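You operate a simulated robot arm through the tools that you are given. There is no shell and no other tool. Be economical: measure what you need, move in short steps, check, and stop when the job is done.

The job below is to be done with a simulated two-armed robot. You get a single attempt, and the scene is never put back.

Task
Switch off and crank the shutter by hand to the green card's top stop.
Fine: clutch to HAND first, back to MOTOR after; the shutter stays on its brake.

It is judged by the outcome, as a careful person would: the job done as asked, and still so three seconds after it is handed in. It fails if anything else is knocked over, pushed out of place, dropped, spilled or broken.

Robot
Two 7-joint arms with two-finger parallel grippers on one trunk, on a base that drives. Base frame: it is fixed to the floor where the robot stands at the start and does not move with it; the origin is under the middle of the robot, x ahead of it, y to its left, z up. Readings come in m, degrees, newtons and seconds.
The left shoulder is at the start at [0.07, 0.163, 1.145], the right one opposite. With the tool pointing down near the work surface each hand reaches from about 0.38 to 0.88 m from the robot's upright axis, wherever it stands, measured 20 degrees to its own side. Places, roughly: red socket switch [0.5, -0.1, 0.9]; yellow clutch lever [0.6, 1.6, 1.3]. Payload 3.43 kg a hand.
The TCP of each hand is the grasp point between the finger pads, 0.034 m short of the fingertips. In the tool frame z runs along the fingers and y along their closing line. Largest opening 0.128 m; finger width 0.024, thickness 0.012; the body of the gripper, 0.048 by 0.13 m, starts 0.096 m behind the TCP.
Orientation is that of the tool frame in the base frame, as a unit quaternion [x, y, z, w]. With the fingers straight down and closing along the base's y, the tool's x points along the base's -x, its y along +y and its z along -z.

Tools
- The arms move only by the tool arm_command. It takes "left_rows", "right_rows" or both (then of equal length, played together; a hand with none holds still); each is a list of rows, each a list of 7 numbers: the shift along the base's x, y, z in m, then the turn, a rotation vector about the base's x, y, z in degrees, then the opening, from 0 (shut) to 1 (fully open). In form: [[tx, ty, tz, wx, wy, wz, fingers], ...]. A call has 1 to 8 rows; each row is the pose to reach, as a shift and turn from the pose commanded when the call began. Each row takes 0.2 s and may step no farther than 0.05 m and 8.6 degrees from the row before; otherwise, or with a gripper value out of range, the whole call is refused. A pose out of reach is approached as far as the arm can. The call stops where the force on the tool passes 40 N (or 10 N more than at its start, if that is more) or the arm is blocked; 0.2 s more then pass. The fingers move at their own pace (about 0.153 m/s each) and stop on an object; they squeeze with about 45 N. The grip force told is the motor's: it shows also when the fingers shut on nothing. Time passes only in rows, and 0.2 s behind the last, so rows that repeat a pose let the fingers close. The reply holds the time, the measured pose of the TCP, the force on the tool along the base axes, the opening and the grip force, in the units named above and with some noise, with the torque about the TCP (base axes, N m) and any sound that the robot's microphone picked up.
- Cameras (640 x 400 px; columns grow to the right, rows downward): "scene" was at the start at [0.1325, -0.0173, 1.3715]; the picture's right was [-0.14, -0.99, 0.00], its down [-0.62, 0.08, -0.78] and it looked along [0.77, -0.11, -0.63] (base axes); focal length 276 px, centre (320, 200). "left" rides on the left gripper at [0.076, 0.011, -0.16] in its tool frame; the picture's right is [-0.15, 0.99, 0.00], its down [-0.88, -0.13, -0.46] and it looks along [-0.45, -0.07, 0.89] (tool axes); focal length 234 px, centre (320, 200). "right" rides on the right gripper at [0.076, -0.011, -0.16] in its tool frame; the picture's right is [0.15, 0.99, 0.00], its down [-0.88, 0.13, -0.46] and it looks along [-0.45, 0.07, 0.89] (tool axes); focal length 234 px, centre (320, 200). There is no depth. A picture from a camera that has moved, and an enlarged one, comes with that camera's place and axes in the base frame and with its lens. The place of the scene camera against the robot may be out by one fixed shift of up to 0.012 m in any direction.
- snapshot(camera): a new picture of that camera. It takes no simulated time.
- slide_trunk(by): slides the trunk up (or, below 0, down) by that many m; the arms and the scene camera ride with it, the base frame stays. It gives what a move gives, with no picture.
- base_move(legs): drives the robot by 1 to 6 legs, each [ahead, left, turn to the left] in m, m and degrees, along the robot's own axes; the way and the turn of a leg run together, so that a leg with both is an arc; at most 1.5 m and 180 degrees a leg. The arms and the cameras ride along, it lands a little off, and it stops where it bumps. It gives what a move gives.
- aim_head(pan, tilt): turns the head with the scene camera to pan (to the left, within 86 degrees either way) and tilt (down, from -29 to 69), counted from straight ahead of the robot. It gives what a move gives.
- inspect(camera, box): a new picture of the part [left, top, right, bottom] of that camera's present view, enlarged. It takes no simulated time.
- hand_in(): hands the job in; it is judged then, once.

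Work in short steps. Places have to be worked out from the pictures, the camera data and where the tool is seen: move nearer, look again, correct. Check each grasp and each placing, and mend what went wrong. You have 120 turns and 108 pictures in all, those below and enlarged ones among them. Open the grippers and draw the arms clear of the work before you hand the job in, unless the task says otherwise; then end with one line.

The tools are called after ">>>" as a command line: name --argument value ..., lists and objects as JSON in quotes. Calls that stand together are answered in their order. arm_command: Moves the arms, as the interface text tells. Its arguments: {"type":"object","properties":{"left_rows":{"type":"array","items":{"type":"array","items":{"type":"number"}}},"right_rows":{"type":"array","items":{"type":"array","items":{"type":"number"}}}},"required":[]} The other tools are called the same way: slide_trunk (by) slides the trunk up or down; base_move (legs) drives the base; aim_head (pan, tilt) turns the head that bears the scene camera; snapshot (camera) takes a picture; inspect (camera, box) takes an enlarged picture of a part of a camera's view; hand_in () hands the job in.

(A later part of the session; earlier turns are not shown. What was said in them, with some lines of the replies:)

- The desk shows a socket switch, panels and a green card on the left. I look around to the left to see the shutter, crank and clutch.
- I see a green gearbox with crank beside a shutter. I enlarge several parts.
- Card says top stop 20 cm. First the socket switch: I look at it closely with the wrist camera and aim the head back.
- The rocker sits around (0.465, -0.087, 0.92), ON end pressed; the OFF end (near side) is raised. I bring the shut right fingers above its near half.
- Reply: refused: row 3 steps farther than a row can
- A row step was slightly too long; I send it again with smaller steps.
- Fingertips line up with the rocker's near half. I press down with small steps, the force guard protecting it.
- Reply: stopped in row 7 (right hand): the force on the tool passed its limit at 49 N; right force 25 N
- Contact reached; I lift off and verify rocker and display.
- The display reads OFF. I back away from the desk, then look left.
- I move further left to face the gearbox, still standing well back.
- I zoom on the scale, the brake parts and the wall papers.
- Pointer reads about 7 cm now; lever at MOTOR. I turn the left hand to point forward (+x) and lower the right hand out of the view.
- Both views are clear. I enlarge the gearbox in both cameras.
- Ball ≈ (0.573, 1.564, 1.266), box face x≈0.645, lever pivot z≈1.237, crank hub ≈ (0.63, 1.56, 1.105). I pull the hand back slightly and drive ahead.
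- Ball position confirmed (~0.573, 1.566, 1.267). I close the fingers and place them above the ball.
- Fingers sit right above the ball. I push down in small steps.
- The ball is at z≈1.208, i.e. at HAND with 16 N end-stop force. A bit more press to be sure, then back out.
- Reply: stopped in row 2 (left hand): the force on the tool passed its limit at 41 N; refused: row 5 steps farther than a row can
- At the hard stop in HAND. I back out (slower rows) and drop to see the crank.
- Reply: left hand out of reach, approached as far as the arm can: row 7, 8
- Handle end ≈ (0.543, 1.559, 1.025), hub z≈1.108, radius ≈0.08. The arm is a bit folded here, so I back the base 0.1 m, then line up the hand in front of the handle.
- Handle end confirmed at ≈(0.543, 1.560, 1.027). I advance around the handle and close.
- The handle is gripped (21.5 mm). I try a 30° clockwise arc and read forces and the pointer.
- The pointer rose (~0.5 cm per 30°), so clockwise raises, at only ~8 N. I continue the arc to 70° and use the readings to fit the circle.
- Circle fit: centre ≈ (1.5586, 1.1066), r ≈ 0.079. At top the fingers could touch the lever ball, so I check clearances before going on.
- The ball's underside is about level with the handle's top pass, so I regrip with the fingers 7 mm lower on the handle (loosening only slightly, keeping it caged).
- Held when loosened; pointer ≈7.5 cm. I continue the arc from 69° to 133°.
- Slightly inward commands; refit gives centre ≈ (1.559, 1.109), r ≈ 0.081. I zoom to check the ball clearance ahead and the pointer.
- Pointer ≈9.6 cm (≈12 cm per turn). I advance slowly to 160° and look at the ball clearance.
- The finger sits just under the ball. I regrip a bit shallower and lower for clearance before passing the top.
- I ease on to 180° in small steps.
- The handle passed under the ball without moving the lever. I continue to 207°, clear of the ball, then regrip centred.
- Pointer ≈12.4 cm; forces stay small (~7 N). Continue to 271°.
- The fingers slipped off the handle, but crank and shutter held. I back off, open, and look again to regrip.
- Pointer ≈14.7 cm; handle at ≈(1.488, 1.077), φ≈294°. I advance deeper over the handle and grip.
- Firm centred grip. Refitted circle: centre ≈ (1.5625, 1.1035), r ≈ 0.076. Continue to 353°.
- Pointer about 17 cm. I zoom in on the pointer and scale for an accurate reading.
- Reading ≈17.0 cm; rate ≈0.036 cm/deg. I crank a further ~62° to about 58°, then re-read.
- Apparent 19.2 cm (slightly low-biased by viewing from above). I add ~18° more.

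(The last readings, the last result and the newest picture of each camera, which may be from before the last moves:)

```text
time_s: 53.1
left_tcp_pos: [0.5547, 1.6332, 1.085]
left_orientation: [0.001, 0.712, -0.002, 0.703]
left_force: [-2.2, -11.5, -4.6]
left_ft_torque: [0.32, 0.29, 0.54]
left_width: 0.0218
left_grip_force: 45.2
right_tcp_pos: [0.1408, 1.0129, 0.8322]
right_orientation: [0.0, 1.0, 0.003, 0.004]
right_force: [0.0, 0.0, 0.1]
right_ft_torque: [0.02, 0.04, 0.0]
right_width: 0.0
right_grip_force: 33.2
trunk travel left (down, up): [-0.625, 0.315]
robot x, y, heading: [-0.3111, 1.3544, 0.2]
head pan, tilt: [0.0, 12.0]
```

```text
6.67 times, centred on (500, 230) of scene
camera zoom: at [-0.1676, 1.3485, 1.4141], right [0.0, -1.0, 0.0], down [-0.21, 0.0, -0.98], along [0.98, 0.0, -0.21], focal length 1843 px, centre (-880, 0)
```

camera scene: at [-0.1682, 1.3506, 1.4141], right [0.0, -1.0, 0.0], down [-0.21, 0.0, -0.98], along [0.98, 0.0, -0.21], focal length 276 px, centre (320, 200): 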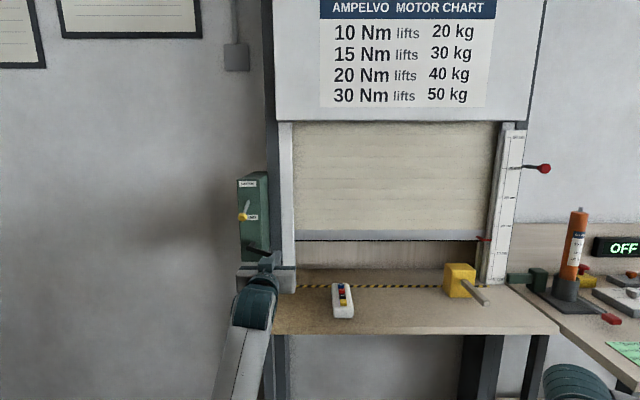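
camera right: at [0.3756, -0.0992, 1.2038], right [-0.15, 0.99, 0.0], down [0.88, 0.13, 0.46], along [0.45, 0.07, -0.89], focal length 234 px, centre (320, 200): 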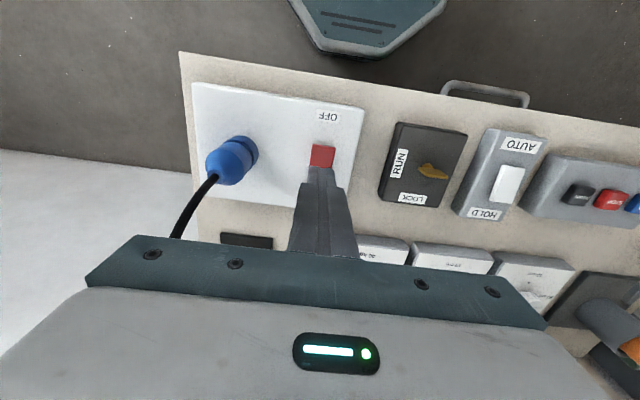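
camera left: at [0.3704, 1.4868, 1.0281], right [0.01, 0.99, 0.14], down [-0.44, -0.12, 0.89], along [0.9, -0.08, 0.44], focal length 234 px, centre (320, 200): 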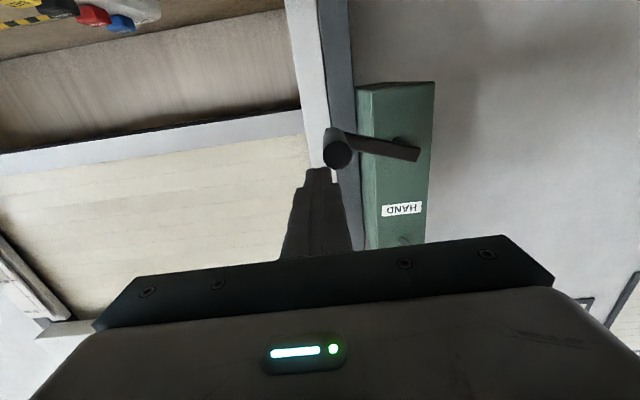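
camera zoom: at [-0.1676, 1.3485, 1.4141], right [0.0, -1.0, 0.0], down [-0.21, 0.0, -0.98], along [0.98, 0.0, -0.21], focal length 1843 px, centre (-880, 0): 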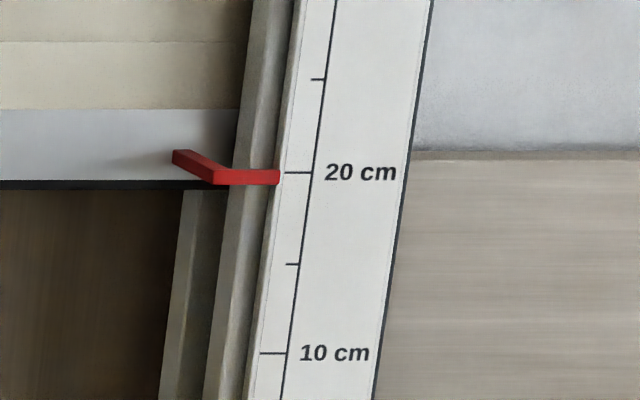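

Apparent 19.7 cm. I release the handle, draw back, and lower the trunk so the camera views the pointer level (raising the right hand to compensate).

>>> arm_command --left_rows '[[0, -0.002, 0, 0, 0, 0, 0.3], [0, -0.002, 0, 0, 0, 0, 0.4], [-0.04, -0.002, 0, 0, 0, 0, 0.4], [-0.08, -0.002, 0, 0, 0, 0, 0.4], [-0.12, -0.002, 0, 0, 0, 0, 0.4], [-0.14, -0.002, 0.03, 0, 0, 0, 0.4], [-0.14, -0.002, 0.06, 0, 0, 0, 0.4]]' --right_rows '[[0, 0, 0.03, 0, 0, 0, 0], [0, 0, 0.06, 0, 0, 0, 0], [0, 0, 0.09, 0, 0, 0, 0], [0, 0, 0.12, 0, 0, 0, 0], [0, 0, 0.15, 0, 0, 0, 0], [0, 0, 0.18, 0, 0, 0, 0], [0, 0, 0.18, 0, 0, 0, 0]]'

>>> slide_trunk --by -0.26

>>> snapshot --camera "scene"

```text
time_s: 54.7
left_tcp_pos: [0.4161, 1.6341, 1.1449]
left_orientation: [0.0, 0.712, -0.001, 0.702]
left_force: [0.0, 0.0, 0.8]
left_ft_torque: [0.0, -0.04, 0.02]
left_width: 0.0511
left_grip_force: 0.2
right_tcp_pos: [0.1405, 1.0124, 1.0137]
right_orientation: [0.0, 1.0, 0.002, 0.003]
right_force: [-1.0, -0.3, 0.3]
right_ft_torque: [0.01, 0.02, 0.0]
right_width: 0.0
right_grip_force: 32.8
trunk travel left (down, up): [-0.625, 0.315]
robot x, y, heading: [-0.3088, 1.3563, 0.0]
head pan, tilt: [0.0, 12.0]
```

```text
time_s: 57.3
left_tcp_pos: [0.4152, 1.6353, 0.8855]
left_orientation: [-0.001, 0.711, -0.001, 0.703]
left_force: [-0.8, 0.7, 0.1]
left_ft_torque: [0.01, 0.04, -0.02]
left_width: 0.0509
left_grip_force: 0.0
right_tcp_pos: [0.1402, 1.0135, 0.7534]
right_orientation: [0.001, 1.0, 0.001, 0.004]
right_force: [0.4, 0.9, -0.5]
right_ft_torque: [0.01, 0.0, 0.02]
right_width: 0.0
right_grip_force: 33.1
trunk travel left (down, up): [-0.365, 0.575]
robot x, y, heading: [-0.3097, 1.3541, 0.1]
head pan, tilt: [0.0, 12.0]
```

```text
38 pictures are left
camera scene: at [-0.1682, 1.3503, 1.1542], right [0.0, -1.0, 0.0], down [-0.21, 0.0, -0.98], along [0.98, 0.0, -0.21], focal length 276 px, centre (320, 200)
```

scene: 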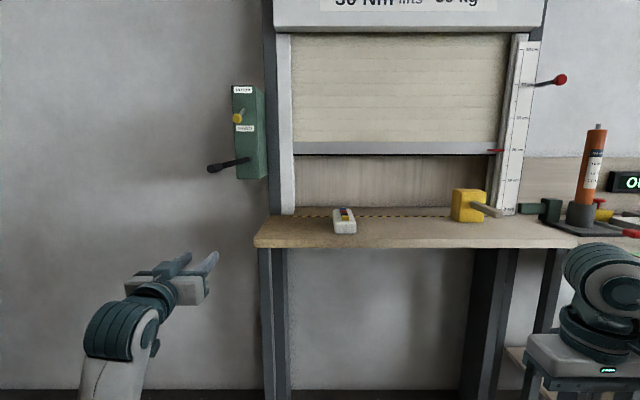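

>>> inspect --camera "scene" --box '[480, 120, 540, 180]'

>>> inspect --camera "scene" --box '[200, 70, 300, 190]'

```text
6.67 times, centred on (510, 150) of scene
camera zoom: at [-0.1682, 1.3503, 1.1542], right [0.0, -1.0, 0.0], down [-0.21, 0.0, -0.98], along [0.98, 0.0, -0.21], focal length 1843 px, centre (-947, 533)
```

zoom: 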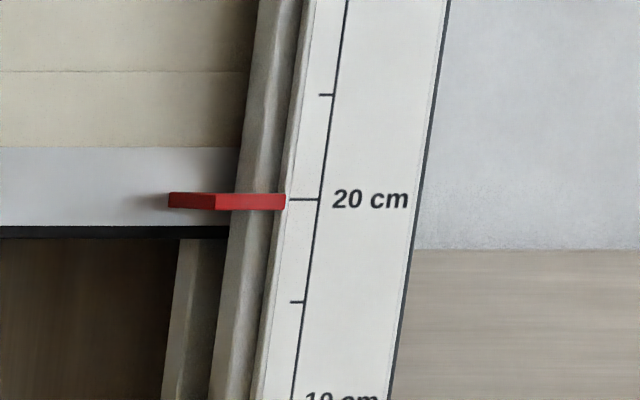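

```text
3.33 times, centred on (250, 130) of scene
camera zoom: at [-0.1682, 1.3503, 1.1542], right [0.0, -1.0, 0.0], down [-0.21, 0.0, -0.98], along [0.98, 0.0, -0.21], focal length 921 px, centre (553, 433)
```

zoom: 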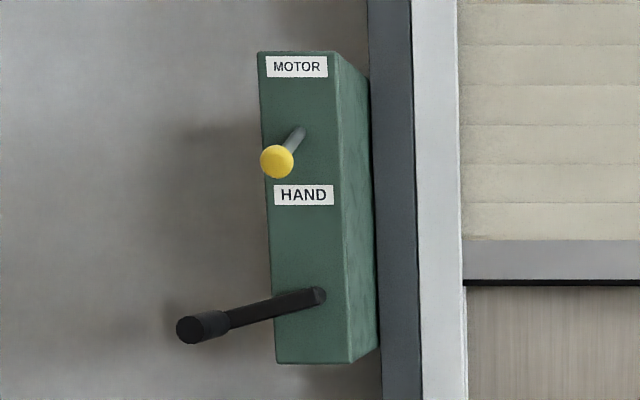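

Viewed level, the pointer reads 19.9–20 cm. I raise the trunk again and line up the closed fingers below the lever ball.

>>> slide_trunk --by 0.26

>>> arm_command --left_rows '[[0, -0.035, 0.005, 0, 0, 0, 0], [0, -0.068, 0.015, 0, 0, 0, 0], [0.045, -0.068, 0.015, 0, 0, 0, 0], [0.09, -0.068, 0.015, 0, 0, 0, 0], [0.11, -0.068, 0.015, 0, 0, 0, 0]]'

>>> snapshot --camera "left"

>>> inspect --camera "scene" --box '[200, 160, 300, 260]'

```text
time_s: 60.0
left_tcp_pos: [0.4153, 1.6348, 1.1453]
left_orientation: [-0.001, 0.711, -0.001, 0.703]
left_force: [0.1, 0.2, -0.1]
left_ft_torque: [0.02, 0.0, 0.02]
left_width: 0.0512
left_grip_force: 0.1
right_tcp_pos: [0.1403, 1.0135, 1.014]
right_orientation: [0.0, 1.0, 0.002, 0.004]
right_force: [-0.8, -0.3, -0.2]
right_ft_torque: [-0.01, 0.0, -0.02]
right_width: 0.0001
right_grip_force: 32.7
trunk travel left (down, up): [-0.625, 0.315]
robot x, y, heading: [-0.3091, 1.3539, -0.0]
head pan, tilt: [0.0, 12.0]
```

```text
time_s: 61.2
left_tcp_pos: [0.5244, 1.5664, 1.16]
left_orientation: [0.001, 0.712, -0.003, 0.703]
left_force: [-0.6, 0.0, 0.4]
left_ft_torque: [0.0, -0.01, 0.0]
left_width: 0.0
left_grip_force: 33.2
right_tcp_pos: [0.1415, 1.0134, 1.0133]
right_orientation: [0.0, 1.0, 0.002, 0.004]
right_force: [0.2, 0.3, -1.0]
right_ft_torque: [0.01, 0.0, 0.0]
right_width: 0.0
right_grip_force: 33.0
trunk travel left (down, up): [-0.625, 0.315]
robot x, y, heading: [-0.3102, 1.3526, 0.3]
head pan, tilt: [0.0, 12.0]
```

```text
35 pictures are left
camera left: at [0.3653, 1.5772, 1.0877], right [0.0, 0.99, 0.14], down [-0.45, -0.13, 0.89], along [0.9, -0.07, 0.44], focal length 234 px, centre (320, 200)
```

left: 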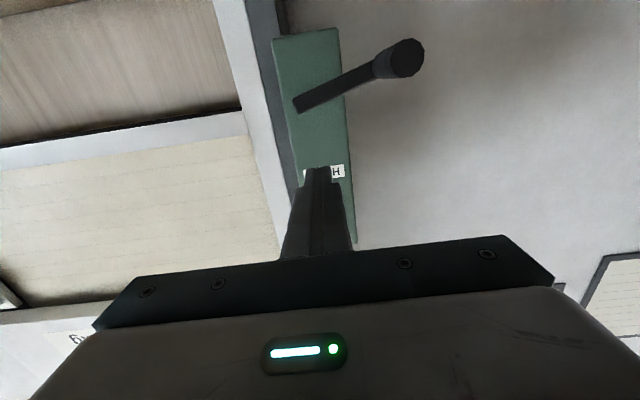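

```text
4.00 times, centred on (250, 210) of scene
camera zoom: at [-0.1679, 1.3505, 1.4141], right [0.0, -1.0, 0.0], down [-0.21, 0.0, -0.98], along [0.98, 0.0, -0.21], focal length 1106 px, centre (600, 160)
```

zoom: 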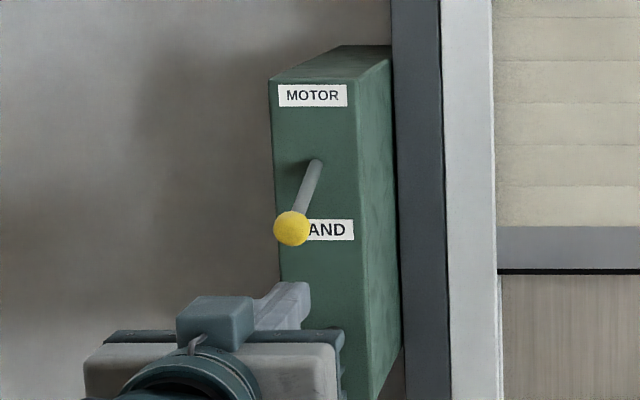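

Fingers are below the ball; I advance 3 cm and push up to MOTOR.

>>> arm_command --left_rows '[[0.03, 0, 0, 0, 0, 0, 0], [0.03, 0, 0.02, 0, 0, 0, 0], [0.03, 0, 0.035, 0, 0, 0, 0], [0.03, 0, 0.05, 0, 0, 0, 0], [0.03, 0, 0.063, 0, 0, 0, 0], [0.03, 0, 0.075, 0, 0, 0, 0], [0.03, 0, 0.085, 0, 0, 0, 0], [0.03, 0, 0.092, 0, 0, 0, 0]]'

>>> inspect --camera "scene" --box '[200, 160, 300, 260]'

```text
time_s: 63.0
left_tcp_pos: [0.5562, 1.5659, 1.2388]
left_orientation: [0.0, 0.718, -0.001, 0.696]
left_force: [-6.2, -0.2, -8.0]
left_ft_torque: [0.01, 0.23, 0.08]
left_width: 0.0
left_grip_force: 32.7
right_tcp_pos: [0.1398, 1.0138, 1.0143]
right_orientation: [0.0, 1.0, 0.002, 0.004]
right_force: [-0.9, 0.2, 0.7]
right_ft_torque: [-0.01, 0.0, 0.01]
right_width: 0.0
right_grip_force: 33.1
trunk travel left (down, up): [-0.625, 0.315]
robot x, y, heading: [-0.3095, 1.3561, 0.2]
head pan, tilt: [0.0, 12.0]
stopped in row 8 (left hand): the force on the tool passed its limit at 46 N (the readings are from after the stop); the commanded pose is now the measured one
```

```text
4.00 times, centred on (250, 210) of scene
camera zoom: at [-0.1685, 1.3506, 1.4143], right [0.0, -1.0, 0.0], down [-0.21, 0.0, -0.98], along [0.98, 0.0, -0.21], focal length 1106 px, centre (600, 160)
```

zoom: 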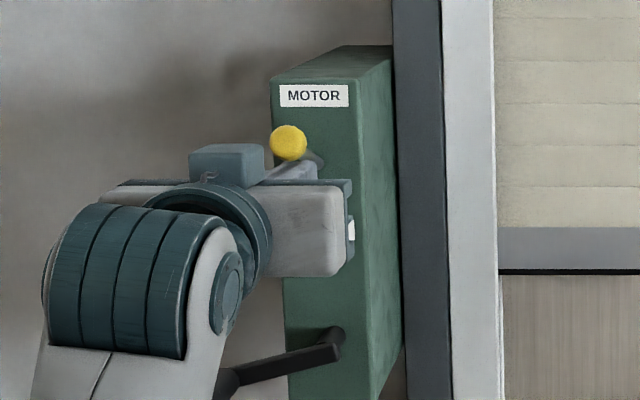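

Lever reached its MOTOR stop (46 N). I lower off it, draw back, and check lever, pointer and surroundings.

>>> arm_command --left_rows '[[0, 0, -0.025, 0, 0, 0, 0], [-0.04, 0, -0.035, 0, 0, 0, 0], [-0.08, 0, -0.035, 0, 0, 0, 0], [-0.12, 0, -0.035, 0, 0, 0, 0.3], [-0.15, 0, -0.035, 0, 0, 0, 0.6], [-0.15, 0, -0.035, 0, 0, 0, 0.6]]' --right_rows '[[0, 0, 0, 0, 0, 0, 0.2], [0, 0, 0, 0, 0, 0, 0.4], [0, 0, 0, 0, 0, 0, 0.6], [0, 0, 0, 0, 0, 0, 0.6], [0, 0, 0, 0, 0, 0, 0.6], [0, 0, 0, 0, 0, 0, 0.6]]'

>>> base_move --legs '[[-0.25, 0, 0]]'

>>> snapshot --camera "scene"

>>> inspect --camera "scene" --box '[220, 150, 310, 260]'

>>> inspect --camera "scene" --box '[440, 180, 500, 250]'

```text
time_s: 64.3
left_tcp_pos: [0.4085, 1.5661, 1.2066]
left_orientation: [-0.001, 0.717, 0.0, 0.697]
left_force: [1.5, -0.5, 0.5]
left_ft_torque: [0.01, -0.02, 0.0]
left_width: 0.0769
left_grip_force: 0.1
right_tcp_pos: [0.1406, 1.013, 1.0147]
right_orientation: [0.0, 1.0, 0.002, 0.004]
right_force: [0.4, -0.9, 0.6]
right_ft_torque: [0.06, 0.03, -0.01]
right_width: 0.0768
right_grip_force: 0.0
trunk travel left (down, up): [-0.625, 0.315]
robot x, y, heading: [-0.3116, 1.3565, 0.3]
head pan, tilt: [0.0, 12.0]
```

```text
time_s: 66.2
left_tcp_pos: [0.1592, 1.5645, 1.2064]
left_orientation: [-0.001, 0.717, -0.001, 0.697]
left_force: [-0.4, 0.3, -0.2]
left_ft_torque: [0.03, 0.06, 0.03]
left_width: 0.0768
left_grip_force: 0.1
right_tcp_pos: [-0.1055, 1.0134, 1.0141]
right_orientation: [-0.001, 1.0, 0.002, 0.004]
right_force: [-1.1, 0.0, -0.1]
right_ft_torque: [-0.02, -0.02, 0.05]
right_width: 0.0768
right_grip_force: 0.0
trunk travel left (down, up): [-0.625, 0.315]
robot x, y, heading: [-0.5577, 1.3541, 0.2]
head pan, tilt: [0.0, 12.0]
```

```text
32 pictures are left
camera scene: at [-0.4162, 1.3498, 1.4142], right [0.0, -1.0, 0.0], down [-0.21, 0.0, -0.98], along [0.98, 0.0, -0.21], focal length 276 px, centre (320, 200)
```

scene: 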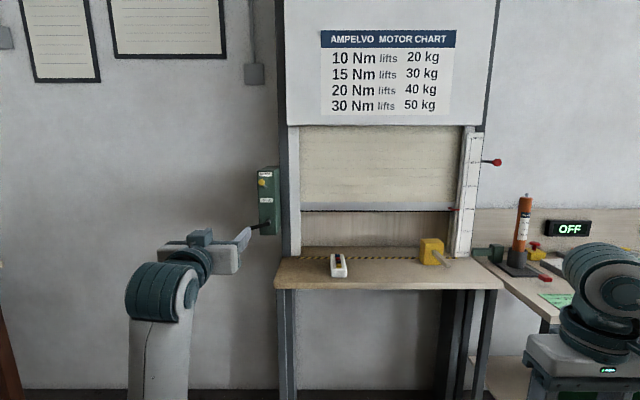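

```text
3.64 times, centred on (265, 205) of scene
camera zoom: at [-0.4162, 1.3498, 1.4142], right [0.0, -1.0, 0.0], down [-0.21, 0.0, -0.98], along [0.98, 0.0, -0.21], focal length 1005 px, centre (520, 182)
```

zoom: 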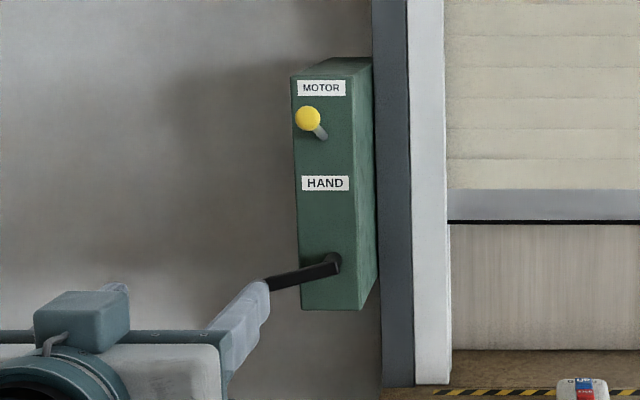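

```text
5.71 times, centred on (470, 215) of scene
camera zoom: at [-0.4162, 1.3498, 1.4142], right [0.0, -1.0, 0.0], down [-0.21, 0.0, -0.98], along [0.98, 0.0, -0.21], focal length 1580 px, centre (-537, 114)
```

zoom: 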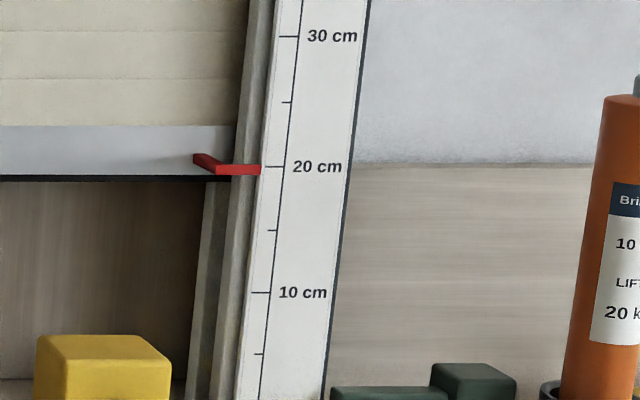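

Lever is at MOTOR, the pointer sits at 20 cm, the power shows OFF, nothing is disturbed, and the arms are clear with open grippers. I hand in.

>>> hand_in

```text
The job is handed in.
```

The job is handed in: the socket switch is off (display reads OFF), and the shutter is hand-cranked to the green card's 20 cm top stop, reading about 19.9 cm when last viewed level. The clutch went to HAND first and is back at MOTOR, the shutter is holding, and nothing else was visibly disturbed.
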